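You operate a simulated robot arm through the tools that you are given. There is no shell and no other tool. Be economical: measure what you need, move in short steps, check, and stop when the job is done.

You run a simulated two-armed robot. Do the job below in one go: nothing can be reset, and whatever is moved stays where it is left.

JOB
Gauge both loose rings and drop each through its hole.
Fine: the smallest hole over the dial's reading; jaw drawn back open.

It is judged by the outcome, as a careful person would: the job done as asked, and still so three seconds after it is handed in. It fails if anything else is knocked over, pushed out of place, dropped, spilled or broken.

ROBOT AND FRAMES
Two 7-joint arms with two-finger parallel grippers on one trunk, on a base that drives. Base frame: it is fixed to the floor where the robot stands at the start and does not move with it; the origin is under the middle of the robot, x ahead of it, y to its left, z up. Units: m, degrees, N and s.
The left shoulder is at the start at [0.05, 0.168, 1.207], the right one opposite. With the tool pointing down near the work surface each hand reaches from about 0.2 to 0.66 m from the robot's upright axis, wherever it stands, measured 20 degrees to its own side. Places, roughly: bed of the jaw gauge [0.7, 0.2, 1]; steel sliding jaw [0.7, 0.1, 1]; white drawer under the plate [0.6, 0.1, 0.9]. Payload 1.57 kg a hand.
The tool frame of a hand sits at the grasp point between the pads (the TCP): z along the fingers, y along the line on which they close. The tips reach 0.03 m beyond it. The gripper opens to 0.08 m. The fingers are 0.017 m wide and 0.012 m thick; the gripper's body (0.04 by 0.082 m) begins 0.08 m behind the TCP.
Orientation is that of the tool frame in the base frame, as a unit quaternion [w, x, y, z]. With the fingers straight down and closing along the base's y, the tool's x points along the base's -x, its y along +y and its z along -z.

CONTROLS
- The arms move only by the tool servo_tool. It takes "left_steps", "right_steps" or both (then of equal length, played together; a hand with none holds still); each is one flat list of numbers, 7 for each row, row after row: the opening in per cent of the stroke, from 0 (shut) to 100 (fully open), then the shift along the tool's x, y, z in m, then the turn, a rotation vector about the tool's x, y, z in degrees. In form: [hand, dx, dy, dz, wx, wy, wz, hand, dx, dy, dz, wx, wy, wz, ...]. A call has 1 to 8 rows; each row is the pose to reach, as a shift and turn from the pose commanded when the call began, along the tool's axes at that moment. Rows are played at 5 a second. More than 0.05 m and 8.6 degrees between two rows, or a gripper value outside its range, and nothing of the call is played. A pose out of reach is approached as far as the arm can. The call stops where the force on the tool passes 40 N (or 10 N more than at its start, if that is more) or the arm is blocked; 0.2 s more then pass. The fingers move at their own pace (about 0.045 m/s each) and stop on an object; they squeeze with about 21 N. The grip force told is the motor's: it shows also when the fingers shut on nothing. Time passes only in rows, and 0.2 s behind the last, so rows that repeat a pose let the fingers close. The reply holds the time, the measured pose of the TCP, the force on the tool along the base axes, the opening and the grip force, in the units named above and with some noise, with the torque about the TCP (base axes, N m) and any sound that the robot's microphone picked up.
- Cameras (640 x 400 px; columns grow to the right, rows downward): "scene" is now at [0.1287, 0.0036, 1.4192]; the picture's right is [0.03, -1.00, 0.00], its down [-0.56, -0.02, -0.83] and it looks along [0.83, 0.03, -0.56] (base axes); focal length 269 px, centre (320, 200). "left" rides on the left gripper at [0.072, 0.007, -0.122] in its tool frame; the picture's right is [-0.09, 1.00, 0.00], its down [-0.84, -0.08, -0.54] and it looks along [-0.54, -0.05, 0.84] (tool axes); focal length 238 px, centre (320, 200). "right" rides on the right gripper at [0.072, -0.007, -0.122] in its tool frame; the picture's right is [0.09, 1.00, 0.00], its down [-0.84, 0.08, -0.54] and it looks along [-0.54, 0.05, 0.84] (tool axes); focal length 238 px, centre (320, 200). There is no depth. A picture from a camera that has moved, and an enlarged one, comes with that camera's place and axes in the base frame and with its lens.
- grab_frame(camera): a new picture of that camera. No time passes.
- lift_body(by): slides the trunk up (or, below 0, down) by that many m; the arms and the scene camera ride with it, the base frame stays. It gives what a move gives, with no picture.
- base_move(legs): drives the robot by 1 to 6 legs, each [ahead, left, turn to the left] in m, m and degrees, along the robot's own axes; the way and the turn of a leg run together, so that a leg with both is an arc; at most 1.5 m and 180 degrees a leg. The arms and the cameras ride along, it lands a little off, and it stops where it bumps. It gives what a move gives.
- pan_tilt(pan, tilt): turns the head with the scene camera to pan (to the left, within 80 degrees either way) and tilt (down, from -29 to 69), counted from straight ahead of the robot. It gives what a move gives.
- close_up(camera, box): a new picture of the part [left, top, right, bottom] of that camera's present view, enlarged. No time passes.
- finish_job(): hands the job in; it is judged then, once.

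Work in short steps. Places have to be worked out from the pictures, the camera data and where the tool is seen: move nearer, look again, correct. Check each grasp and each placing, and mend what went wrong. You have 120 turns and 92 pictures in all, those below and enlarged ones among them. Open the grippers and draw the arms clear of the work before you hand the job in, unless the task says otherwise; then end with one line.

The tools are called by a JSON object that holds its "op" and its "data". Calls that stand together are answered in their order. servo_tool: Moves the arms, as the interface text tells. Its arguments: {"type":"object","properties":{"left_steps":{"type":"array","items":{"type":"number"}},"right_steps":{"type":"array","items":{"type":"number"}}},"required":[]} The other tools are called the same way: lift_body (by) slides the trunk up or down; base_move (legs) drives the base; pan_tilt (pan, tilt) turns the head that bears the scene camera; grab_frame (camera) takes a picture; close_up (camera, box) takes an enlarged picture of a part of a camera's view; finish_job () hands the job in.

At the start:

```text
clock: 0.0
left_tool_pos: [0.3788, 0.2356, 1.2596]
left_orientation: [0.0, -0.001, 1.0, -0.001]
left_force: [-0.2, 0.2, -0.4]
left_moment: [0.0, -0.01, -0.01]
left_gripper_width: 0.0799
left_gripper_force: 0.1
right_tool_pos: [0.3922, -0.1227, 1.2204]
right_orientation: [0.0, 0.0, 1.0, 0.0]
right_force: [0.4, 0.8, -0.6]
right_moment: [-0.01, 0.01, 0.01]
right_gripper_width: 0.0802
right_gripper_force: 0.0
trunk travel left (down, up): [-0.375, 0.068]
robot x, y, heading: [0.0046, 0.0001, -0.0]
head pan, tilt: [1.8, 34.3]
```

scene: 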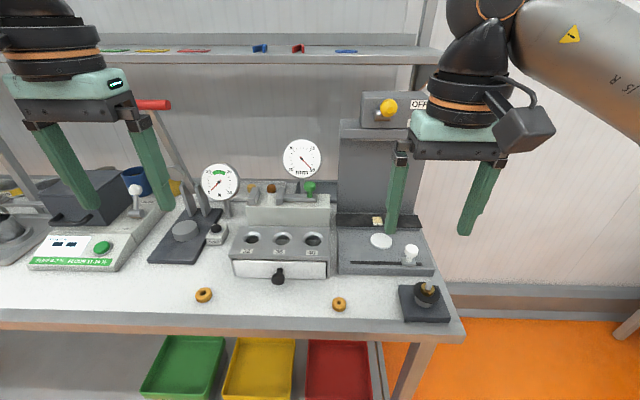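
right: 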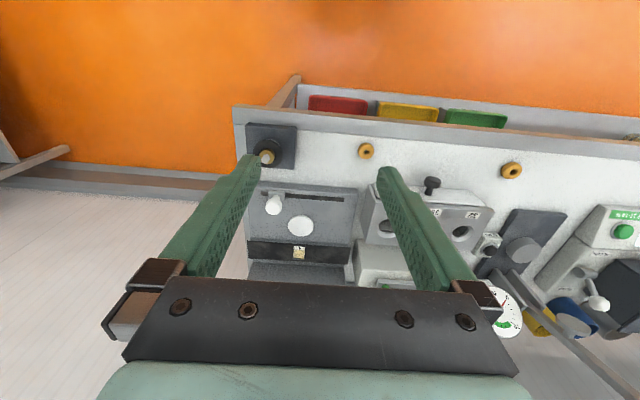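
left: 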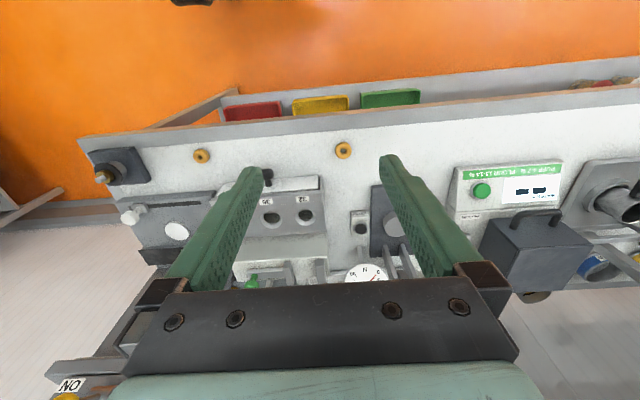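

The scene shows two rings on the bench, a plate with three holes over a white drawer, and dials. I look closer at the gauge and the plate.

{"op": "close_up", "data": {"camera": "scene", "box": [190, 130, 350, 230]}}

{"op": "close_up", "data": {"camera": "scene", "box": [190, 215, 350, 315]}}

```text
4.00 times, centred on (270, 180) of scene
camera zoom: at [0.1287, 0.0036, 1.4192], right [0.03, -1.0, 0.0], down [-0.56, -0.02, -0.83], along [0.83, 0.03, -0.56], focal length 1075 px, centre (520, 280)
```

zoom: 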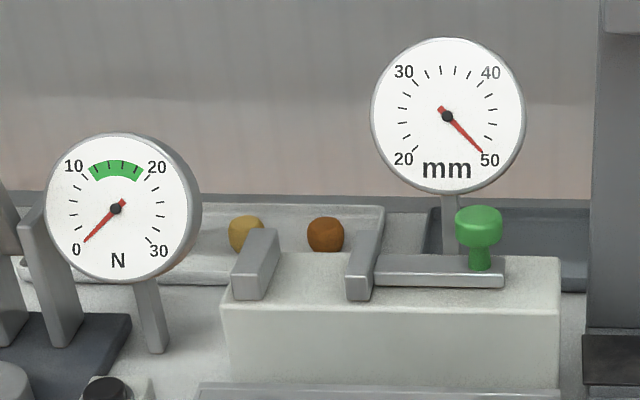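

```text
4.00 times, centred on (270, 265) of scene
camera zoom: at [0.1287, 0.0036, 1.4192], right [0.03, -1.0, 0.0], down [-0.56, -0.02, -0.83], along [0.83, 0.03, -0.56], focal length 1075 px, centre (520, -60)
```

zoom: 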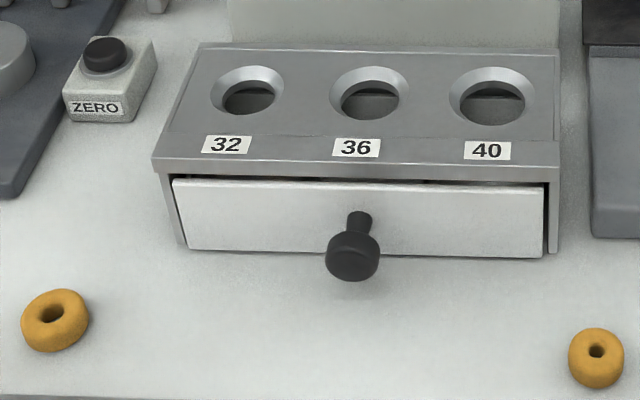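

The gauge sits about 0.75 m out, beyond easy reach, and the rings are near (0.50, 0.28) and (0.49, -0.025) at z≈0.90. I drive ahead a little and tilt the head toward the work.

{"op": "base_move", "data": {"legs": [[0.14, 0.03, 0]]}}

{"op": "pan_tilt", "data": {"pan": 5, "tilt": 45}}

{"op": "grab_frame", "data": {"camera": "scene"}}

{"op": "grab_frame", "data": {"camera": "left"}}

```text
clock: 1.3
left_tool_pos: [0.517, 0.2635, 1.2588]
left_orientation: [0.0, 0.0, 1.0, -0.002]
left_force: [-0.1, 0.3, -0.2]
left_moment: [-0.03, -0.01, 0.0]
left_gripper_width: 0.08
left_gripper_force: 0.1
right_tool_pos: [0.5299, -0.0936, 1.2204]
right_orientation: [0.0, 0.0, 1.0, 0.0]
right_force: [0.5, 0.2, 0.2]
right_moment: [0.02, 0.02, 0.0]
right_gripper_width: 0.0802
right_gripper_force: 0.0
trunk travel left (down, up): [-0.375, 0.068]
robot x, y, heading: [0.1359, 0.0294, -0.2]
head pan, tilt: [1.8, 34.3]
```

```text
clock: 2.0
left_tool_pos: [0.5168, 0.2649, 1.2599]
left_orientation: [0.0, -0.001, 1.0, -0.001]
left_force: [-0.9, -0.3, 0.5]
left_moment: [0.01, -0.03, -0.01]
left_gripper_width: 0.08
left_gripper_force: 0.0
right_tool_pos: [0.529, -0.0946, 1.2212]
right_orientation: [0.0, 0.0, 1.0, 0.0]
right_force: [-0.4, 1.1, 0.5]
right_moment: [-0.02, 0.04, 0.0]
right_gripper_width: 0.08
right_gripper_force: 0.1
trunk travel left (down, up): [-0.375, 0.068]
robot x, y, heading: [0.1337, 0.0291, -0.1]
head pan, tilt: [5.0, 45.0]
```

```text
86 pictures are left
camera scene: at [0.2582, 0.037, 1.4034], right [0.09, -1.0, 0.0], down [-0.7, -0.06, -0.71], along [0.7, 0.06, -0.71], focal length 269 px, centre (320, 200)
```

scene: 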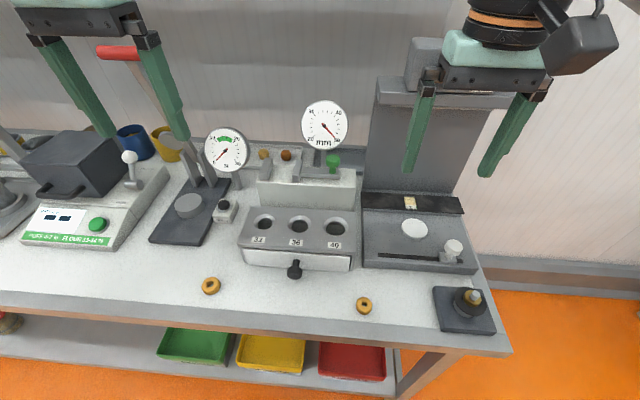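

```text
85 pictures are left
camera left: at [0.4442, 0.2703, 1.3819], right [0.09, 1.0, 0.0], down [0.84, -0.07, 0.54], along [0.54, -0.05, -0.84], focal length 238 px, centre (320, 200)
```

left: 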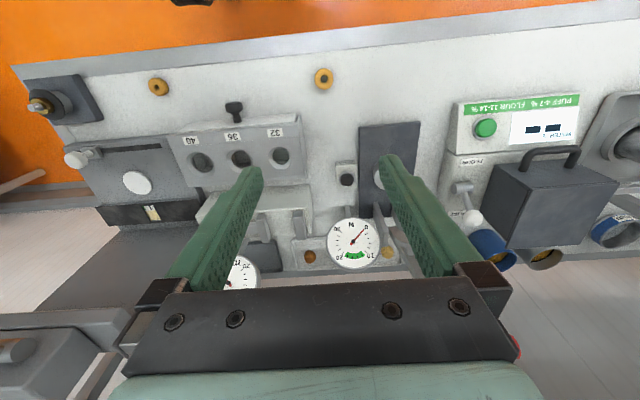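

Ring positions agree between cameras: left ≈(0.493, 0.273), right ≈(0.482, -0.03), both z≈0.90. I turn the left hand 90° (so fingers close along x, fitting between the jaws along y) while lowering over the left ring.

{"op": "servo_tool", "data": {"left_steps": [100, 0.003, 0.001, 0.02, 0, 0, 8.5, 100, 0.006, 0.002, 0.04, 0, 0, 17, 100, 0.009, 0.003, 0.06, 0, 0, 25.5, 100, 0.012, 0.004, 0.08, 0, 0, 34, 100, 0.015, 0.005, 0.1, 0, 0, 42.5, 100, 0.018, 0.006, 0.12, 0, 0, 51, 100, 0.021, 0.007, 0.14, 0, 0, 59.5, 100, 0.024, 0.008, 0.16, 0, 0, 68]}}

```text
clock: 3.9
left_tool_pos: [0.4934, 0.2709, 1.0982]
left_orientation: [0.001, 0.559, 0.829, 0.0]
left_force: [-1.3, 0.3, -0.3]
left_moment: [-0.03, 0.0, -0.02]
left_gripper_width: 0.0799
left_gripper_force: 0.0
right_tool_pos: [0.5288, -0.0936, 1.2205]
right_orientation: [-0.001, 0.0, 1.0, 0.0]
right_force: [0.1, 0.5, -0.2]
right_moment: [0.03, 0.03, -0.01]
right_gripper_width: 0.08
right_gripper_force: 0.0
trunk travel left (down, up): [-0.375, 0.068]
robot x, y, heading: [0.1371, 0.0291, -0.2]
head pan, tilt: [5.0, 45.0]
```

Turn works. I finish the last 22° and look.

{"op": "servo_tool", "data": {"left_steps": [100, 0, 0, 0.02, 0, 0, 7.4, 100, 0, 0, 0.04, 0, 0, 14.8, 100, 0, 0, 0.055, 0, 0, 22.1, 100, 0, 0, 0.055, 0, 0, 22.1]}}

{"op": "grab_frame", "data": {"camera": "left"}}

{"op": "grab_frame", "data": {"camera": "scene"}}

```text
clock: 4.8
left_tool_pos: [0.4922, 0.2711, 1.0446]
left_orientation: [0.002, 0.708, 0.706, 0.0]
left_force: [0.2, 0.6, -0.8]
left_moment: [0.0, 0.0, 0.01]
left_gripper_width: 0.0801
left_gripper_force: 0.1
right_tool_pos: [0.5294, -0.0937, 1.2196]
right_orientation: [0.0, -0.001, 1.0, 0.0]
right_force: [-0.4, 1.5, -0.6]
right_moment: [-0.01, -0.01, 0.01]
right_gripper_width: 0.0799
right_gripper_force: 0.0
trunk travel left (down, up): [-0.375, 0.068]
robot x, y, heading: [0.1391, 0.0291, -0.4]
head pan, tilt: [5.0, 45.0]
```

```text
84 pictures are left
camera left: at [0.4987, 0.3425, 1.1661], right [1.0, -0.09, 0.0], down [-0.08, -0.84, 0.54], along [-0.05, -0.54, -0.84], focal length 238 px, centre (320, 200)
```

left: 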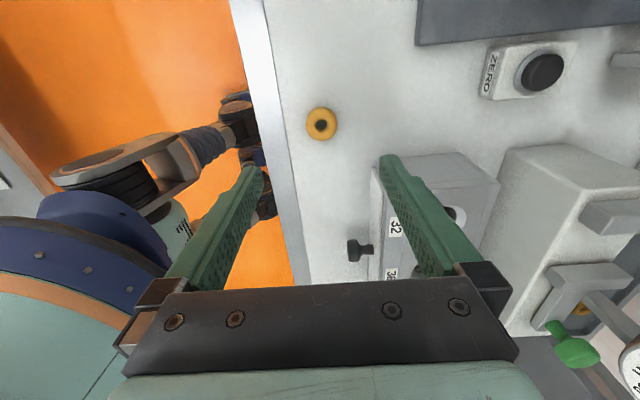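

```text
83 pictures are left
camera scene: at [0.2583, 0.037, 1.4034], right [0.09, -1.0, 0.0], down [-0.7, -0.06, -0.71], along [0.7, 0.06, -0.71], focal length 269 px, centre (320, 200)
```

scene: 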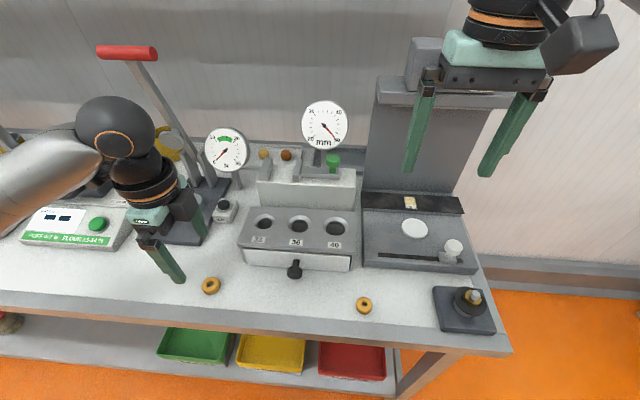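

Ring is at ≈(0.494, 0.270), right between the fingers. I lower so the tips reach about z 0.905 and look.

{"op": "servo_tool", "data": {"left_steps": [100, 0, 0.001, 0.04, 0, 0, 0, 100, -0.001, 0.001, 0.08, 0, 0, 0, 100, -0.001, 0.001, 0.107, 0, 0, 0, 100, -0.001, 0.001, 0.107, 0, 0, 0]}}

{"op": "grab_frame", "data": {"camera": "left"}}

{"op": "close_up", "data": {"camera": "scene", "box": [170, 250, 250, 300]}}

```text
clock: 5.8
left_tool_pos: [0.4925, 0.2721, 0.9351]
left_orientation: [0.0, 0.708, 0.706, 0.0]
left_force: [0.2, -0.1, -0.3]
left_moment: [0.02, -0.05, -0.04]
left_gripper_width: 0.0801
left_gripper_force: 0.0
right_tool_pos: [0.5289, -0.0937, 1.2214]
right_orientation: [0.0, 0.0, 1.0, -0.001]
right_force: [0.6, 0.2, -0.3]
right_moment: [0.02, -0.01, -0.01]
right_gripper_width: 0.08
right_gripper_force: 0.1
trunk travel left (down, up): [-0.375, 0.068]
robot x, y, heading: [0.1417, 0.03, -0.0]
head pan, tilt: [5.0, 45.0]
```

```text
82 pictures are left
camera left: at [0.4991, 0.3444, 1.0586], right [1.0, -0.09, 0.0], down [-0.08, -0.84, 0.54], along [-0.05, -0.54, -0.84], focal length 238 px, centre (320, 200)
```

left: 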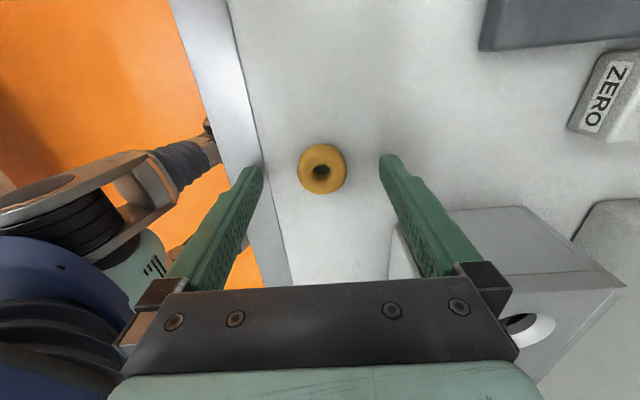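

```text
8.00 times, centred on (210, 275) of scene
camera zoom: at [0.2582, 0.037, 1.4034], right [0.09, -1.0, 0.0], down [-0.7, -0.06, -0.71], along [0.7, 0.06, -0.71], focal length 2150 px, centre (1200, -400)
```

zoom: 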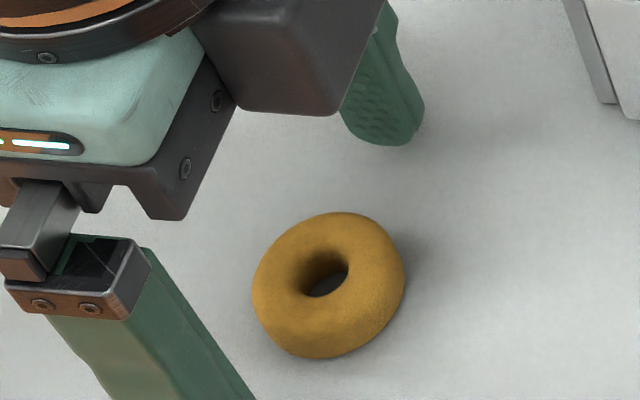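

Ring centre appears at z≈0.908, tips at ≈0.905, i.e. just at its equator. I close here.

{"op": "servo_tool", "data": {"left_steps": [100, 0, 0, 0.002, 0, 0, 0, 30, 0, 0, 0.002, 0, 0, 0, 30, 0, 0, 0.002, 0, 0, 0, 20, 0, 0, 0.002, 0, 0, 0, 20, 0, 0, 0.002, 0, 0, 0, 20, 0, 0, 0.002, 0, 0, 0]}}

{"op": "grab_frame", "data": {"camera": "left"}}

```text
clock: 7.2
left_tool_pos: [0.4926, 0.2728, 0.9361]
left_orientation: [0.0, 0.707, 0.707, -0.001]
left_force: [-0.2, 0.2, -0.1]
left_moment: [0.01, 0.02, 0.02]
left_gripper_width: 0.0318
left_gripper_force: 12.1
right_tool_pos: [0.5286, -0.0942, 1.2204]
right_orientation: [0.0, 0.001, 1.0, 0.001]
right_force: [0.3, 0.6, 0.6]
right_moment: [0.0, 0.02, 0.01]
right_gripper_width: 0.08
right_gripper_force: 0.1
trunk travel left (down, up): [-0.375, 0.068]
robot x, y, heading: [0.1358, 0.0272, -0.3]
head pan, tilt: [5.0, 45.0]
```

```text
80 pictures are left
camera left: at [0.4994, 0.3438, 1.0576], right [1.0, -0.09, 0.0], down [-0.08, -0.84, 0.54], along [-0.05, -0.54, -0.84], focal length 238 px, centre (320, 200)
```

left: 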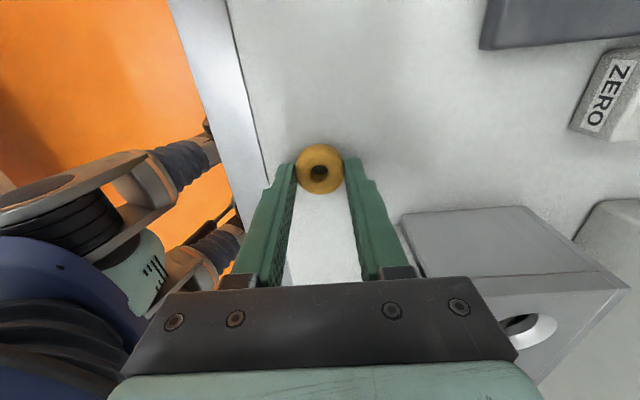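

Gripped (0.032 m, 12 N). I lift it and carry it toward the gauge at height; by triangulation the knob is ≈(0.744, 0.050, 1.038) and the jaw gap is centred near (0.73, 0.17).

{"op": "servo_tool", "data": {"left_steps": [15, 0, 0, -0.03, 0, 0, 0, 15, 0, 0, -0.07, 0, 0, 0, 15, 0, 0, -0.12, 0, 0, 0, 15, 0, 0, -0.165, 0, 0, 0, 15, 0, 0, -0.205, 0, 0, 0, 15, -0.02, 0.04, -0.205, 0, 0, 0, 15, -0.04, 0.08, -0.205, 0, 0, 0, 15, -0.06, 0.12, -0.205, 0, 0, 0]}}

{"op": "grab_frame", "data": {"camera": "left"}}

```text
clock: 9.1
left_tool_pos: [0.6146, 0.2107, 1.1398]
left_orientation: [0.0, 0.707, 0.707, -0.001]
left_force: [0.8, -0.4, -0.1]
left_moment: [0.0, 0.02, 0.01]
left_gripper_width: 0.032
left_gripper_force: 11.8
right_tool_pos: [0.5292, -0.0934, 1.2197]
right_orientation: [0.001, 0.0, 1.0, 0.0]
right_force: [0.2, 0.0, -0.1]
right_moment: [0.04, 0.06, -0.02]
right_gripper_width: 0.0797
right_gripper_force: 0.1
trunk travel left (down, up): [-0.375, 0.068]
robot x, y, heading: [0.1383, 0.0322, -0.1]
head pan, tilt: [5.0, 45.0]
```

```text
79 pictures are left
camera left: at [0.6213, 0.281, 1.262], right [1.0, -0.09, 0.0], down [-0.08, -0.84, 0.54], along [-0.05, -0.54, -0.84], focal length 238 px, centre (320, 200)
```

left: 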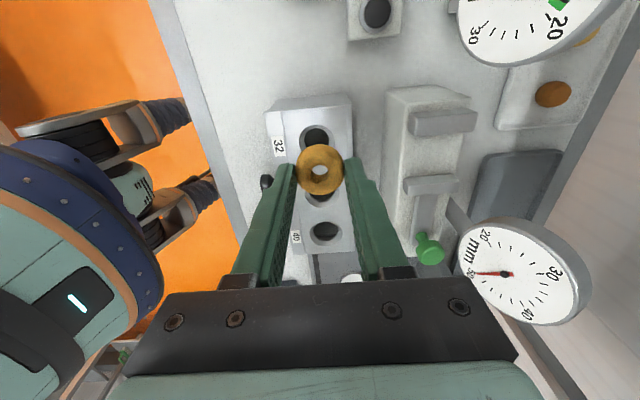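

From this view the gap centre is ≈(0.737, 0.171) and the mm dial is at (0.79, 0.07, 1.10), clear of the hand. I hover over the gap and look again to fix the heights.

{"op": "servo_tool", "data": {"left_steps": [15, -0.01, 0.04, 0, 0, 0, 0, 15, -0.02, 0.08, 0, 0, 0, 0, 15, -0.04, 0.122, 0, 0, 0, 0, 15, -0.04, 0.122, 0.03, 0, 0, 0, 15, -0.04, 0.122, 0.03, 0, 0, 0]}}

{"op": "grab_frame", "data": {"camera": "left"}}

{"op": "close_up", "data": {"camera": "scene", "box": [220, 90, 380, 190]}}

```text
clock: 10.2
left_tool_pos: [0.7375, 0.1724, 1.112]
left_orientation: [0.001, 0.707, 0.708, 0.001]
left_force: [-0.1, 0.0, 0.4]
left_moment: [-0.01, 0.02, -0.02]
left_gripper_width: 0.0319
left_gripper_force: 11.6
right_tool_pos: [0.5279, -0.0952, 1.2204]
right_orientation: [0.0, 0.0, 1.0, 0.001]
right_force: [0.1, 0.2, -0.1]
right_moment: [0.03, -0.03, 0.02]
right_gripper_width: 0.0798
right_gripper_force: 0.0
trunk travel left (down, up): [-0.375, 0.068]
robot x, y, heading: [0.1397, 0.0294, -0.1]
head pan, tilt: [5.0, 45.0]
```

```text
78 pictures are left
camera left: at [0.7439, 0.2436, 1.2356], right [1.0, -0.09, 0.0], down [-0.08, -0.84, 0.54], along [-0.05, -0.54, -0.84], focal length 238 px, centre (320, 200)
```

left: 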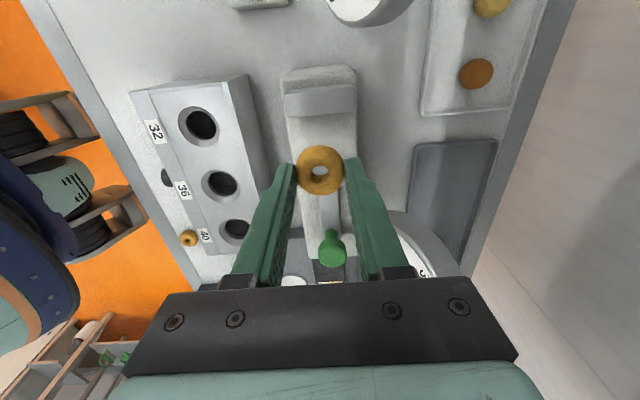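

```text
4.00 times, centred on (300, 140) of scene
camera zoom: at [0.2579, 0.0361, 1.4034], right [0.09, -1.0, 0.0], down [-0.7, -0.06, -0.71], along [0.7, 0.06, -0.71], focal length 1075 px, centre (400, 440)
```

zoom: 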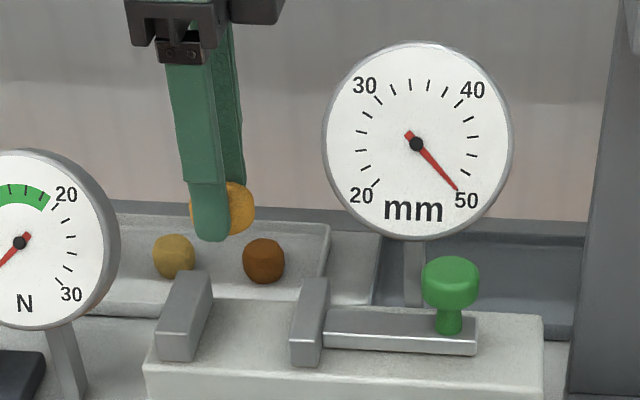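

Fixed-jaw face is y≈0.192 and blade face y≈0.142, with bed z≈1.0 and jaw tops ≈1.03. I centre at y≈0.168 and lower in stages, stopping short to check.

{"op": "servo_tool", "data": {"left_steps": [15, -0.004, 0, 0.02, 0, 0, 0, 15, -0.004, 0, 0.04, 0, 0, 0, 15, -0.004, 0, 0.055, 0, 0, 0, 15, -0.004, 0, 0.055, 0, 0, 0]}}

{"op": "close_up", "data": {"camera": "scene", "box": [240, 140, 352, 210]}}

{"op": "close_up", "data": {"camera": "left", "box": [240, 100, 400, 200]}}

```text
clock: 11.2
left_tool_pos: [0.7372, 0.1668, 1.0577]
left_orientation: [0.0, 0.707, 0.707, -0.001]
left_force: [-0.5, -0.3, 0.2]
left_moment: [-0.03, -0.02, -0.02]
left_gripper_width: 0.0315
left_gripper_force: 11.6
right_tool_pos: [0.5289, -0.0937, 1.2211]
right_orientation: [0.0, 0.0, 1.0, 0.0]
right_force: [-0.1, 0.1, -0.1]
right_moment: [0.0, -0.01, 0.04]
right_gripper_width: 0.0799
right_gripper_force: 0.0
trunk travel left (down, up): [-0.375, 0.068]
robot x, y, heading: [0.139, 0.0302, -0.1]
head pan, tilt: [5.0, 45.0]
```

```text
5.71 times, centred on (296, 175) of scene
camera zoom: at [0.2582, 0.0371, 1.4034], right [0.09, -1.0, 0.0], down [-0.7, -0.06, -0.71], along [0.7, 0.06, -0.71], focal length 1536 px, centre (457, 343)
```

zoom: 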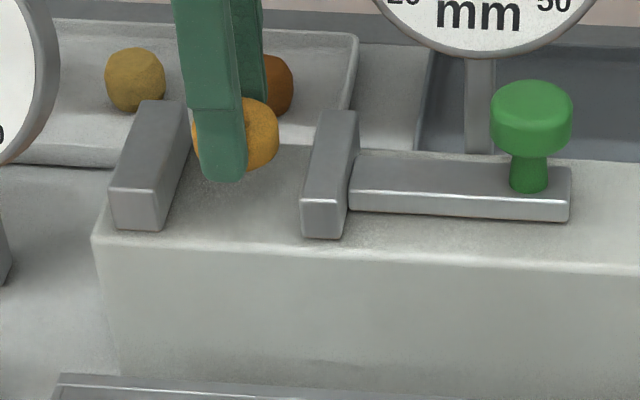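

```text
4.00 times, centred on (320, 150) of left
camera zoom: at [0.7438, 0.2379, 1.1794], right [1.0, -0.09, 0.0], down [-0.08, -0.84, 0.54], along [-0.05, -0.54, -0.84], focal length 953 px, centre (320, 400)
```

zoom: 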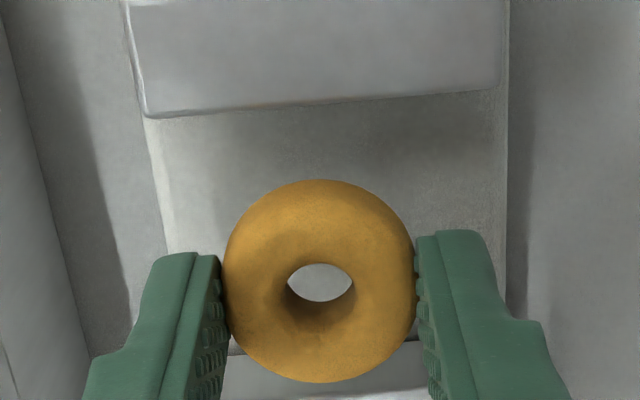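

Well aligned; the gap centre is ≈0.164, so I shift 3 mm toward the blade. Bed top is ≈0.995; I lower gently toward contact.

{"op": "servo_tool", "data": {"left_steps": [15, -0.003, 0, 0.005, 0, 0, 0, 15, -0.003, 0, 0.01, 0, 0, 0, 15, -0.003, 0, 0.014, 0, 0, 0, 15, -0.003, 0, 0.016, 0, 0, 0, 15, -0.003, 0, 0.016, 0, 0, 0]}}

{"op": "close_up", "data": {"camera": "scene", "box": [240, 140, 352, 210]}}

```text
clock: 12.4
left_tool_pos: [0.7357, 0.1638, 1.0394]
left_orientation: [0.0, 0.707, 0.707, -0.001]
left_force: [0.2, 0.2, -0.6]
left_moment: [-0.02, 0.0, -0.02]
left_gripper_width: 0.0317
left_gripper_force: 12.2
right_tool_pos: [0.5283, -0.0941, 1.2216]
right_orientation: [0.001, 0.0, 1.0, 0.0]
right_force: [0.3, -0.1, -0.2]
right_moment: [0.01, -0.01, -0.02]
right_gripper_width: 0.0799
right_gripper_force: 0.1
trunk travel left (down, up): [-0.375, 0.068]
robot x, y, heading: [0.142, 0.0324, -0.1]
head pan, tilt: [5.0, 45.0]
```

```text
5.71 times, centred on (296, 175) of scene
camera zoom: at [0.2583, 0.0371, 1.4034], right [0.09, -1.0, 0.0], down [-0.7, -0.06, -0.71], along [0.7, 0.06, -0.71], focal length 1536 px, centre (457, 343)
```

zoom: 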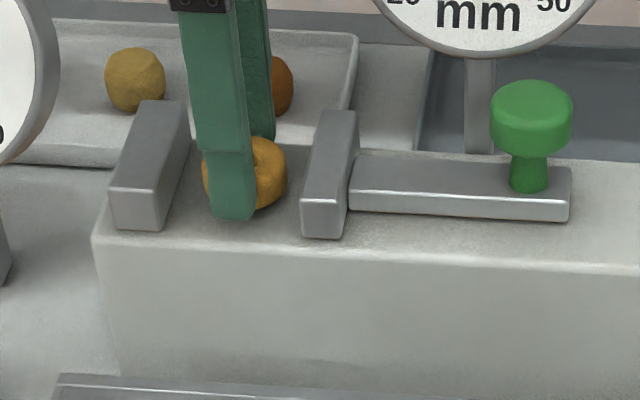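

No contact yet. I creep lower in 2 mm steps.

{"op": "servo_tool", "data": {"left_steps": [15, 0, 0, 0.002, 0, 0, 0, 15, 0, 0, 0.004, 0, 0, 0, 15, 0, 0, 0.004, 0, 0, 0]}}

```text
clock: 13.2
left_tool_pos: [0.736, 0.1646, 1.0365]
left_orientation: [0.0, 0.708, 0.707, -0.001]
left_force: [0.0, -0.3, -0.3]
left_moment: [-0.01, -0.01, 0.02]
left_gripper_width: 0.0317
left_gripper_force: 11.9
right_tool_pos: [0.5287, -0.0939, 1.2203]
right_orientation: [0.001, 0.0, 1.0, 0.0]
right_force: [-0.2, 0.1, 0.1]
right_moment: [-0.01, 0.01, -0.02]
right_gripper_width: 0.0801
right_gripper_force: 0.0
trunk travel left (down, up): [-0.375, 0.068]
robot x, y, heading: [0.1391, 0.0277, -0.1]
head pan, tilt: [5.0, 45.0]
```

{"op": "servo_tool", "data": {"left_steps": [15, 0, 0, 0.002, 0, 0, 0, 15, 0, 0, 0.004, 0, 0, 0, 15, 0, 0, 0.004, 0, 0, 0]}}

{"op": "close_up", "data": {"camera": "left", "box": [240, 100, 400, 200]}}

```text
clock: 14.1
left_tool_pos: [0.7359, 0.164, 1.0347]
left_orientation: [0.002, 0.708, 0.707, 0.001]
left_force: [1.0, 0.8, 11.2]
left_moment: [0.01, 0.04, -0.01]
left_gripper_width: 0.032
left_gripper_force: 11.7
right_tool_pos: [0.5269, -0.0941, 1.2196]
right_orientation: [0.0, 0.0, 1.0, 0.0]
right_force: [-0.6, -0.6, -0.4]
right_moment: [-0.02, -0.03, -0.02]
right_gripper_width: 0.0799
right_gripper_force: 0.0
trunk travel left (down, up): [-0.375, 0.068]
robot x, y, heading: [0.1371, 0.0294, -0.1]
head pan, tilt: [5.0, 45.0]
```

```text
4.00 times, centred on (320, 150) of left
camera zoom: at [0.7423, 0.2355, 1.1564], right [1.0, -0.09, 0.01], down [-0.08, -0.84, 0.54], along [-0.05, -0.54, -0.84], focal length 953 px, centre (320, 400)
```

zoom: 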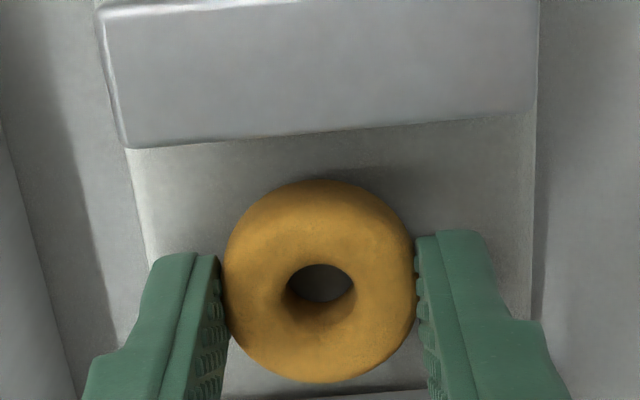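

11 N up-force: the ring is on the bed (TCP z≈1.035). I ease off, open, lift and back away to the upper left.

{"op": "servo_tool", "data": {"left_steps": [15, 0, 0, -0.002, 0, 0, 0, 65, 0, 0, -0.002, 0, 0, 0, 65, 0, 0, -0.002, 0, 0, 0, 65, 0, 0, -0.002, 0, 0, 0, 65, 0, 0, -0.03, 0, 0, 0, 65, 0, 0, -0.07, 0, 0, 0, 65, 0, 0, -0.12, 0, 0, 0, 65, 0, -0.01, -0.15, 0, 0, 0]}}

{"op": "grab_frame", "data": {"camera": "left"}}

```text
clock: 15.8
left_tool_pos: [0.7233, 0.1663, 1.1817]
left_orientation: [0.001, 0.707, 0.707, 0.0]
left_force: [-0.1, 0.1, -0.5]
left_moment: [-0.02, -0.02, 0.03]
left_gripper_width: 0.052
left_gripper_force: 0.0
right_tool_pos: [0.5278, -0.0936, 1.2209]
right_orientation: [0.0, 0.0, 1.0, 0.0]
right_force: [-0.7, 0.8, -0.1]
right_moment: [0.01, 0.04, 0.0]
right_gripper_width: 0.08
right_gripper_force: 0.1
trunk travel left (down, up): [-0.375, 0.068]
robot x, y, heading: [0.1376, 0.0243, -0.3]
head pan, tilt: [5.0, 45.0]
```

```text
72 pictures are left
camera left: at [0.7301, 0.238, 1.3033], right [1.0, -0.09, 0.0], down [-0.08, -0.84, 0.54], along [-0.05, -0.54, -0.84], focal length 238 px, centre (320, 200)
```

left: 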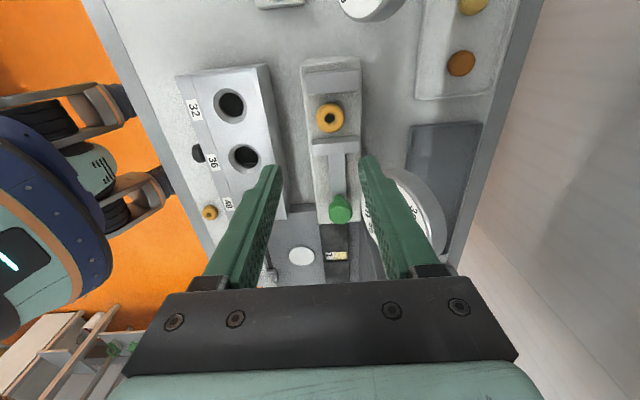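

Ring sits on the bed between jaws. The knob head is at ≈(0.742, 0.051, 1.041), ~31 mm across. I back the left hand off and bring the right hand (fingers closing along y) over toward the knob.

{"op": "servo_tool", "data": {"left_steps": [65, 0.015, -0.035, 0, 0, 0, 0, 65, 0.03, -0.07, 0, 0, 0, 0, 65, 0.045, -0.105, 0, 0, 0, 0, 65, 0.06, -0.14, 0, 0, 0, 0, 65, 0.08, -0.17, 0, 0, 0, 0, 65, 0.1, -0.19, 0, 0, 0, 0, 65, 0.12, -0.21, 0, 0, 0, 0, 65, 0.12, -0.21, 0, 0, 0, 0], "right_steps": [100, 0, 0.04, 0, 0, 0, 0, 100, 0, 0.08, 0, 0, 0, 0, 100, 0, 0.12, 0, 0, 0, 0, 100, -0.03, 0.145, 0, 0, 0, 0, 100, -0.075, 0.145, 0, 0, 0, 0, 100, -0.115, 0.145, 0.01, 0, 0, 0, 100, -0.155, 0.145, 0.02, 0, 0, 0, 100, -0.195, 0.145, 0.03, 0, 0, 0]}}

{"op": "grab_frame", "data": {"camera": "right"}}

{"op": "grab_frame", "data": {"camera": "scene"}}

```text
clock: 17.6
left_tool_pos: [0.517, 0.2823, 1.1832]
left_orientation: [-0.001, 0.708, 0.707, 0.0]
left_force: [-0.4, 0.1, 0.4]
left_moment: [0.05, 0.01, -0.01]
left_gripper_width: 0.0519
left_gripper_force: 0.1
right_tool_pos: [0.6861, 0.0303, 1.1802]
right_orientation: [-0.001, 0.0, 1.0, 0.0]
right_force: [-0.3, -0.2, -0.8]
right_moment: [0.02, 0.03, -0.02]
right_gripper_width: 0.08
right_gripper_force: 0.1
right hand out of reach, approached as far as the arm can: row 7, 8
trunk travel left (down, up): [-0.375, 0.068]
robot x, y, heading: [0.1381, 0.0243, 0.1]
head pan, tilt: [5.0, 45.0]
```

```text
71 pictures are left
camera right: at [0.6144, 0.0242, 1.304], right [-0.09, 1.0, 0.0], down [0.84, 0.08, 0.54], along [0.54, 0.05, -0.84], focal length 238 px, centre (320, 200)
```

right: 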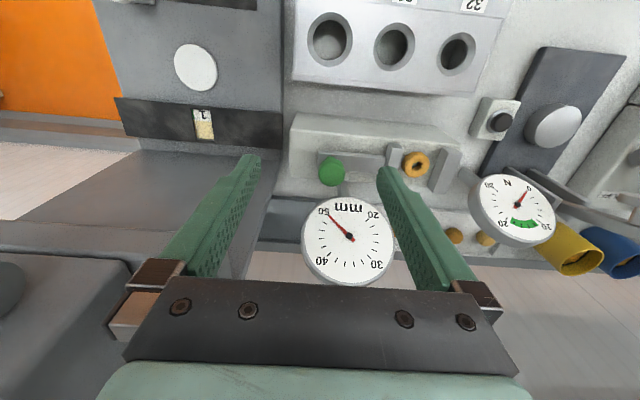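

```text
70 pictures are left
camera scene: at [0.2604, 0.0357, 1.4031], right [0.09, -1.0, 0.0], down [-0.71, -0.06, -0.71], along [0.7, 0.06, -0.71], focal length 269 px, centre (320, 200)
```

scene: 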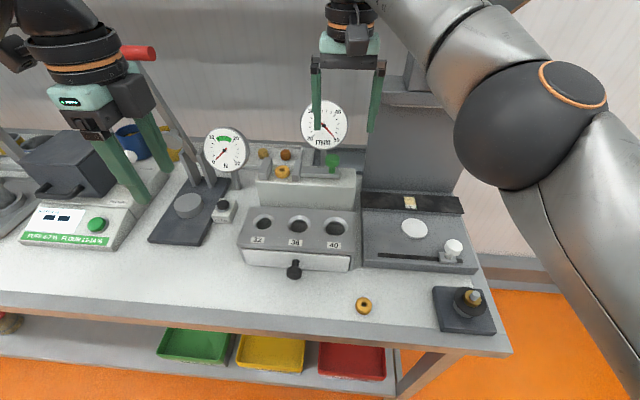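

The right hand falls short at x≈0.686. I pull it back slightly, then shift the base 0.1 m left and 0.03 m ahead to give it reach.

{"op": "servo_tool", "data": {"right_steps": [100, 0.04, 0, -0.01, 0, 0, 0, 100, 0.08, 0, -0.02, 0, 0, 0]}}

{"op": "base_move", "data": {"legs": [[0.03, 0.1, 0]]}}

{"op": "grab_frame", "data": {"camera": "scene"}}

```text
clock: 18.2
left_tool_pos: [0.5148, 0.2836, 1.1829]
left_orientation: [0.001, 0.707, 0.707, 0.0]
left_force: [0.5, -0.2, 0.1]
left_moment: [-0.02, 0.02, -0.01]
left_gripper_width: 0.0517
left_gripper_force: 0.0
right_tool_pos: [0.6051, 0.0298, 1.2021]
right_orientation: [0.0, 0.001, 1.0, -0.001]
right_force: [-1.0, -0.1, -0.4]
right_moment: [0.02, 0.0, -0.02]
right_gripper_width: 0.0798
right_gripper_force: 0.0
trunk travel left (down, up): [-0.375, 0.068]
robot x, y, heading: [0.1356, 0.0283, -0.0]
head pan, tilt: [5.0, 45.0]
```

```text
clock: 19.8
left_tool_pos: [0.5453, 0.3807, 1.1832]
left_orientation: [0.001, 0.708, 0.706, -0.001]
left_force: [-0.7, -0.3, -0.3]
left_moment: [-0.01, 0.0, -0.04]
left_gripper_width: 0.0521
left_gripper_force: 0.0
right_tool_pos: [0.6344, 0.1283, 1.2009]
right_orientation: [-0.001, 0.001, 1.0, 0.0]
right_force: [-0.6, 0.0, -0.4]
right_moment: [-0.02, 0.01, -0.03]
right_gripper_width: 0.08
right_gripper_force: 0.0
trunk travel left (down, up): [-0.375, 0.068]
robot x, y, heading: [0.1621, 0.1274, -0.3]
head pan, tilt: [5.0, 45.0]
```

```text
69 pictures are left
camera scene: at [0.2878, 0.1349, 1.4033], right [0.09, -1.0, 0.0], down [-0.7, -0.06, -0.71], along [0.7, 0.06, -0.71], focal length 269 px, centre (320, 200)
```

scene: 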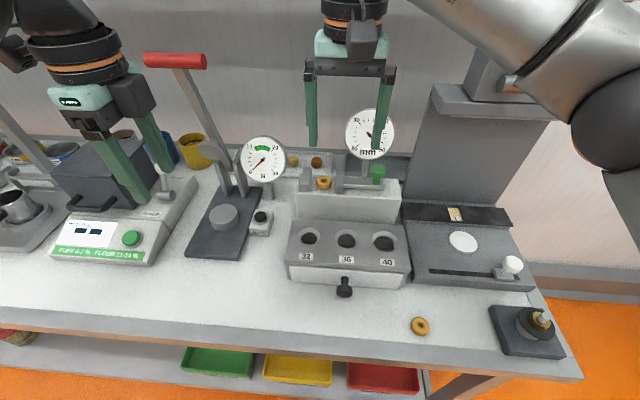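

Base is shifted. I bring the right hand to ≈(0.70, 0.051, 1.15), just in front of and above the knob, and look.

{"op": "servo_tool", "data": {"right_steps": [70, 0, -0.04, 0, 0, 0, 0, 70, -0.02, -0.077, 0, 0, 0, 0, 70, -0.05, -0.077, 0.02, 0, 0, 0, 70, -0.066, -0.077, 0.05, 0, 0, 0, 70, -0.085, -0.077, 0.06, 0, 0, 0, 70, -0.085, -0.077, 0.06, 0, 0, 0]}}

{"op": "grab_frame", "data": {"camera": "right"}}

{"op": "grab_frame", "data": {"camera": "scene"}}

```text
clock: 21.2
left_tool_pos: [0.5452, 0.3808, 1.1839]
left_orientation: [0.0, 0.708, 0.706, -0.001]
left_force: [0.0, -0.4, 0.0]
left_moment: [0.0, 0.0, -0.03]
left_gripper_width: 0.0518
left_gripper_force: 0.1
right_tool_pos: [0.7191, 0.0501, 1.1406]
right_orientation: [0.0, 0.001, 1.0, -0.001]
right_force: [0.7, -0.1, -0.2]
right_moment: [-0.01, 0.02, -0.01]
right_gripper_width: 0.0558
right_gripper_force: 0.0
trunk travel left (down, up): [-0.375, 0.068]
robot x, y, heading: [0.166, 0.1279, -0.1]
head pan, tilt: [5.0, 45.0]
```

```text
68 pictures are left
camera right: at [0.6475, 0.0429, 1.2642], right [-0.09, 1.0, 0.0], down [0.84, 0.08, 0.54], along [0.54, 0.05, -0.84], focal length 238 px, centre (320, 200)
```

right: 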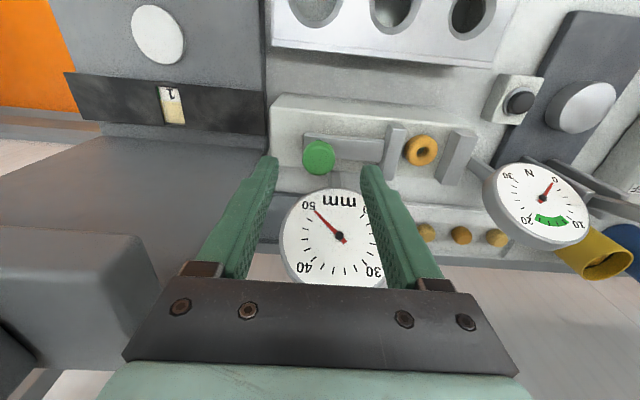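

```text
67 pictures are left
camera scene: at [0.2876, 0.1342, 1.4034], right [0.09, -1.0, 0.0], down [-0.7, -0.06, -0.71], along [0.7, 0.06, -0.71], focal length 269 px, centre (320, 200)
```

scene: 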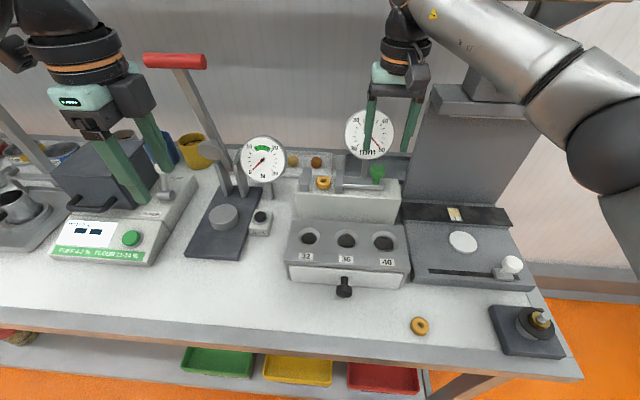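

Knob centre ≈(0.739, 0.050, 1.04). I move ahead 0.02 and descend around it.

{"op": "servo_tool", "data": {"right_steps": [70, -0.02, 0, 0.01, 0, 0, 0, 70, -0.02, 0, 0.04, 0, 0, 0, 70, -0.02, 0, 0.065, 0, 0, 0, 70, -0.02, 0, 0.079, 0, 0, 0, 70, -0.02, 0, 0.079, 0, 0, 0]}}

{"op": "grab_frame", "data": {"camera": "right"}}

{"op": "close_up", "data": {"camera": "scene", "box": [296, 105, 424, 185]}}

```text
clock: 22.4
left_tool_pos: [0.5457, 0.381, 1.1828]
left_orientation: [0.0, 0.708, 0.706, -0.001]
left_force: [-0.2, 0.4, 1.1]
left_moment: [-0.03, -0.02, 0.0]
left_gripper_width: 0.0521
left_gripper_force: 0.0
right_tool_pos: [0.739, 0.0491, 1.062]
right_orientation: [0.0, 0.001, 1.0, -0.001]
right_force: [-0.2, 0.3, -0.8]
right_moment: [-0.01, -0.02, -0.01]
right_gripper_width: 0.0561
right_gripper_force: 0.0
trunk travel left (down, up): [-0.375, 0.068]
robot x, y, heading: [0.1658, 0.1246, -0.2]
head pan, tilt: [5.0, 45.0]
```

```text
66 pictures are left
camera right: at [0.6667, 0.0428, 1.1842], right [-0.09, 1.0, 0.0], down [0.84, 0.08, 0.54], along [0.54, 0.05, -0.84], focal length 238 px, centre (320, 200)
```

right: 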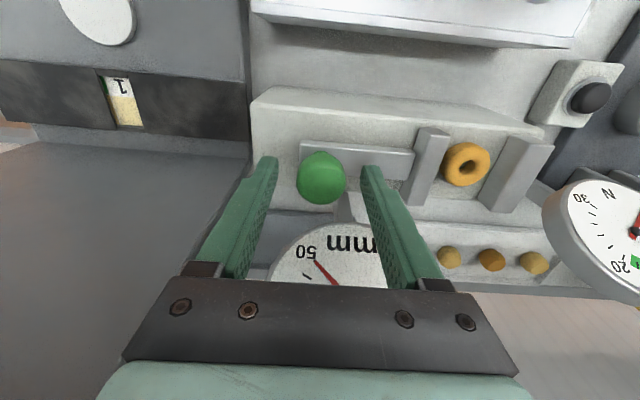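

```text
5.00 times, centred on (360, 145) of scene
camera zoom: at [0.2877, 0.1346, 1.4034], right [0.09, -1.0, 0.0], down [-0.7, -0.06, -0.71], along [0.7, 0.06, -0.71], focal length 1344 px, centre (120, 475)
```

zoom: 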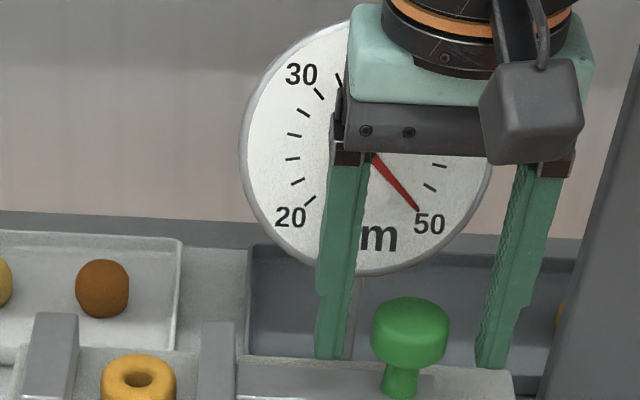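

The knob is between the fingers. I close to a loose cage (≈0.036 m) and push the jaw left 12 mm to begin.

{"op": "servo_tool", "data": {"right_steps": [45, 0, 0, 0, 0, 0, 0, 45, 0, 0, 0, 0, 0, 0, 45, 0, 0.004, 0, 0, 0, 0, 45, 0, 0.008, 0, 0, 0, 0, 45, 0, 0.012, 0, 0, 0, 0, 45, 0, 0.012, 0, 0, 0, 0]}}

{"op": "grab_frame", "data": {"camera": "right"}}

```text
clock: 23.8
left_tool_pos: [0.5452, 0.3806, 1.184]
left_orientation: [0.001, 0.708, 0.706, 0.0]
left_force: [0.0, 0.1, -0.5]
left_moment: [0.02, 0.01, 0.02]
left_gripper_width: 0.0523
left_gripper_force: 0.0
right_tool_pos: [0.7395, 0.0618, 1.0628]
right_orientation: [0.0, 0.0, 1.0, -0.001]
right_force: [0.5, 0.4, -0.8]
right_moment: [-0.01, -0.02, 0.0]
right_gripper_width: 0.0364
right_gripper_force: 0.5
trunk travel left (down, up): [-0.375, 0.068]
robot x, y, heading: [0.1647, 0.1265, 0.0]
head pan, tilt: [5.0, 45.0]
```

```text
64 pictures are left
camera right: at [0.6672, 0.055, 1.1857], right [-0.09, 1.0, 0.0], down [0.84, 0.08, 0.54], along [0.54, 0.05, -0.84], focal length 238 px, centre (320, 200)
```

right: 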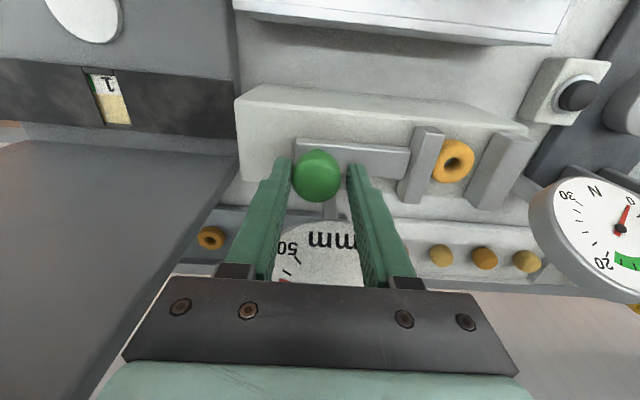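

The jaw slides freely and the blade is about at the ring. I push on 8 mm in small steps.

{"op": "servo_tool", "data": {"right_steps": [45, 0, 0.002, 0, 0, 0, 0, 45, 0, 0.004, 0, 0, 0, 0, 45, 0, 0.006, 0, 0, 0, 0, 45, 0, 0.008, 0, 0, 0, 0, 45, 0, 0.008, 0, 0, 0, 0]}}

{"op": "close_up", "data": {"camera": "scene", "box": [284, 100, 428, 190]}}

{"op": "close_up", "data": {"camera": "right", "box": [370, 100, 530, 200]}}

```text
clock: 25.0
left_tool_pos: [0.5456, 0.3808, 1.1826]
left_orientation: [0.001, 0.707, 0.707, 0.0]
left_force: [0.4, -0.2, 1.0]
left_moment: [0.01, 0.0, 0.01]
left_gripper_width: 0.0521
left_gripper_force: 0.0
right_tool_pos: [0.7401, 0.0695, 1.0647]
right_orientation: [-0.001, 0.001, 1.0, 0.001]
right_force: [-0.5, -0.8, -0.1]
right_moment: [0.03, -0.02, 0.02]
right_gripper_width: 0.0364
right_gripper_force: 0.2
trunk travel left (down, up): [-0.375, 0.068]
robot x, y, heading: [0.1655, 0.1285, 0.2]
head pan, tilt: [5.0, 45.0]
```

```text
4.44 times, centred on (356, 145) of scene
camera zoom: at [0.2877, 0.1344, 1.4034], right [0.09, -1.0, 0.0], down [-0.7, -0.06, -0.71], along [0.7, 0.06, -0.71], focal length 1195 px, centre (160, 444)
```

zoom: 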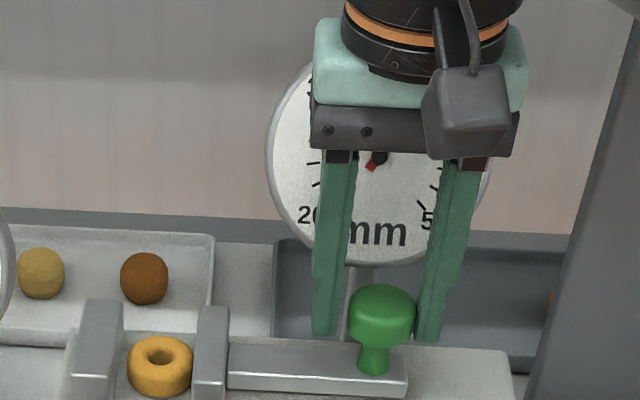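

```text
4.00 times, centred on (450, 150) of right
camera zoom: at [0.6673, 0.063, 1.1864], right [-0.09, 1.0, 0.0], down [0.84, 0.08, 0.54], along [0.54, 0.05, -0.84], focal length 953 px, centre (-200, 400)
```

zoom: 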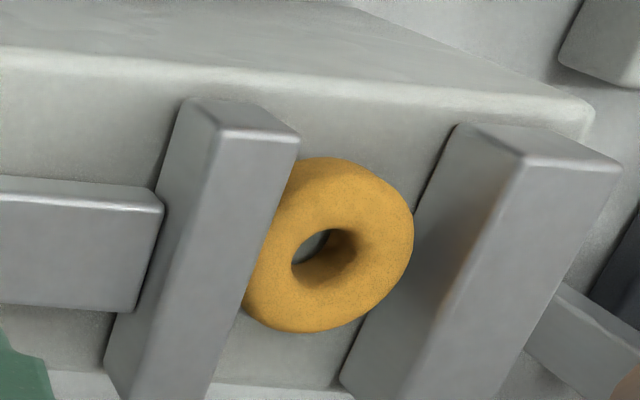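

The ring now slides with the blade, a few mm from the fixed jaw. I push on in 1 mm steps watching the y force.

{"op": "servo_tool", "data": {"right_steps": [45, 0, 0.001, 0, 0, 0, 0, 45, 0, 0.002, 0, 0, 0, 0, 45, 0, 0.003, 0, 0, 0, 0, 45, 0, 0.003, 0, 0, 0, 0]}}

{"op": "close_up", "data": {"camera": "right", "box": [370, 100, 530, 200]}}

```text
clock: 26.0
left_tool_pos: [0.5448, 0.3806, 1.1826]
left_orientation: [0.0, 0.708, 0.707, -0.001]
left_force: [0.0, -0.7, 0.8]
left_moment: [0.0, 0.02, 0.0]
left_gripper_width: 0.0519
left_gripper_force: 0.0
right_tool_pos: [0.74, 0.0744, 1.0623]
right_orientation: [-0.001, 0.001, 1.0, 0.0]
right_force: [-0.9, -1.1, -0.5]
right_moment: [0.0, -0.02, 0.03]
right_gripper_width: 0.0364
right_gripper_force: 0.3
trunk travel left (down, up): [-0.375, 0.068]
robot x, y, heading: [0.1681, 0.1238, -0.2]
head pan, tilt: [5.0, 45.0]
```

```text
4.00 times, centred on (450, 150) of right
camera zoom: at [0.6674, 0.0673, 1.1856], right [-0.09, 1.0, 0.0], down [0.84, 0.08, 0.54], along [0.54, 0.05, -0.84], focal length 953 px, centre (-200, 400)
```

zoom: 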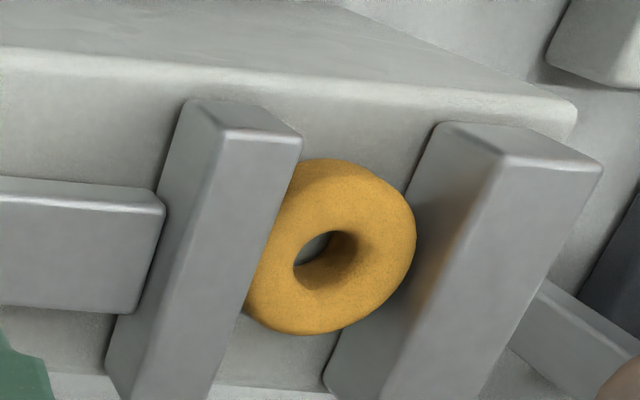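

{"op": "servo_tool", "data": {"right_steps": [45, 0, 0.001, 0, 0, 0, 0, 45, 0, 0.002, 0, 0, 0, 0, 45, 0, 0.003, 0, 0, 0, 0, 45, 0, 0.003, 0, 0, 0, 0]}}

{"op": "close_up", "data": {"camera": "right", "box": [370, 100, 530, 200]}}

```text
clock: 27.0
left_tool_pos: [0.5441, 0.3797, 1.183]
left_orientation: [0.0, 0.708, 0.706, 0.0]
left_force: [-0.2, 0.1, 1.1]
left_moment: [-0.01, 0.05, 0.0]
left_gripper_width: 0.0526
left_gripper_force: 0.1
right_tool_pos: [0.7382, 0.0759, 1.0619]
right_orientation: [0.0, 0.0, 1.0, 0.0]
right_force: [1.1, -3.5, 1.0]
right_moment: [-0.09, 0.0, 0.02]
right_gripper_width: 0.0384
right_gripper_force: 1.6
trunk travel left (down, up): [-0.375, 0.068]
robot x, y, heading: [0.1674, 0.1272, -0.1]
head pan, tilt: [5.0, 45.0]
```

```text
4.00 times, centred on (450, 150) of right
camera zoom: at [0.6664, 0.0695, 1.1852], right [-0.09, 1.0, 0.0], down [0.84, 0.08, 0.54], along [0.54, 0.05, -0.84], focal length 953 px, centre (-200, 400)
```

zoom: 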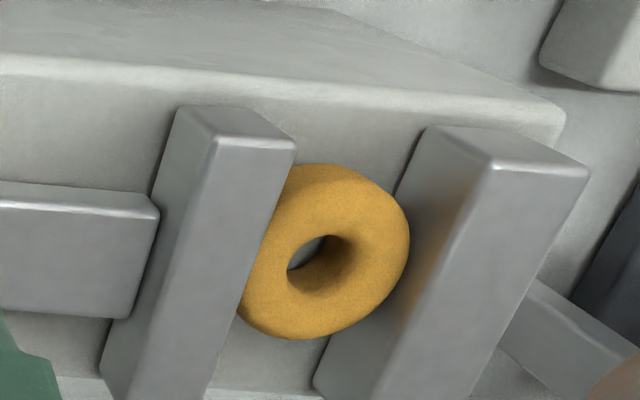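

Contact: −3.5 N and the ring is nipped. I release the knob, lift the hand off and read the dial.

{"op": "servo_tool", "data": {"right_steps": [70, 0, 0, 0, 0, 0, 0, 70, 0, 0, 0, 0, 0, 0, 70, 0, 0, -0.04, 0, 0, 0, 70, 0, 0, -0.08, 0, 0, 0, 70, 0.04, -0.01, -0.1, 0, 0, 0, 70, 0.08, -0.03, -0.1, 0, 0, 0, 70, 0.12, -0.06, -0.1, 0, 0, 0]}}

{"op": "close_up", "data": {"camera": "scene", "box": [300, 100, 428, 180]}}

{"op": "grab_frame", "data": {"camera": "right"}}

```text
clock: 28.6
left_tool_pos: [0.5439, 0.3793, 1.1839]
left_orientation: [0.0, 0.708, 0.707, 0.0]
left_force: [0.0, 0.3, 0.2]
left_moment: [0.02, -0.03, 0.0]
left_gripper_width: 0.0523
left_gripper_force: 0.1
right_tool_pos: [0.6209, 0.0164, 1.161]
right_orientation: [0.0, 0.001, 1.0, 0.002]
right_force: [-0.1, 0.0, -0.3]
right_moment: [0.04, -0.05, -0.02]
right_gripper_width: 0.0559
right_gripper_force: 0.1
trunk travel left (down, up): [-0.375, 0.068]
robot x, y, heading: [0.1675, 0.1289, -0.3]
head pan, tilt: [5.0, 45.0]
```

```text
5.00 times, centred on (364, 140) of scene
camera zoom: at [0.2871, 0.1333, 1.4035], right [0.09, -1.0, 0.0], down [-0.7, -0.06, -0.71], along [0.7, 0.06, -0.71], focal length 1344 px, centre (100, 500)
```

zoom: 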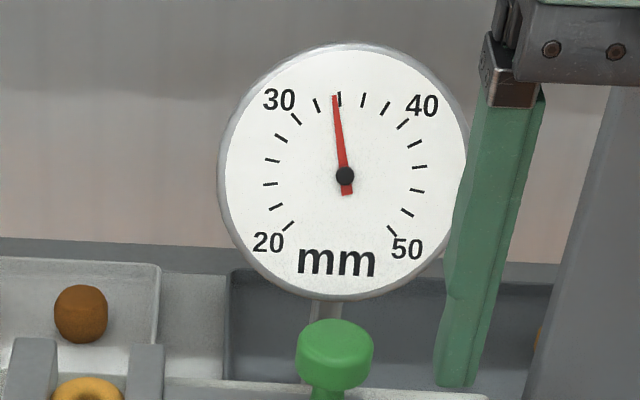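

```text
58 pictures are left
camera right: at [0.5489, 0.0104, 1.284], right [-0.09, 1.0, 0.0], down [0.84, 0.07, 0.54], along [0.54, 0.05, -0.84], focal length 238 px, centre (320, 200)
```

right: 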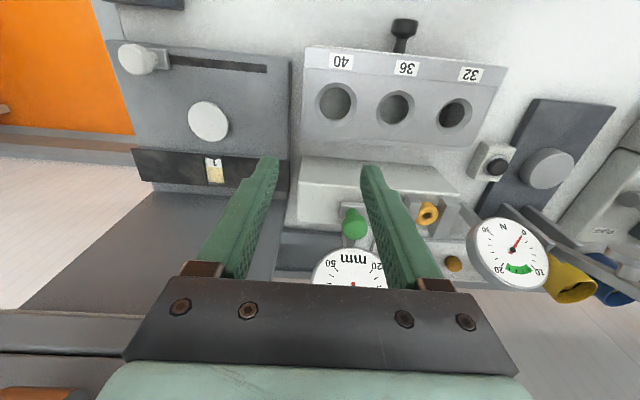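

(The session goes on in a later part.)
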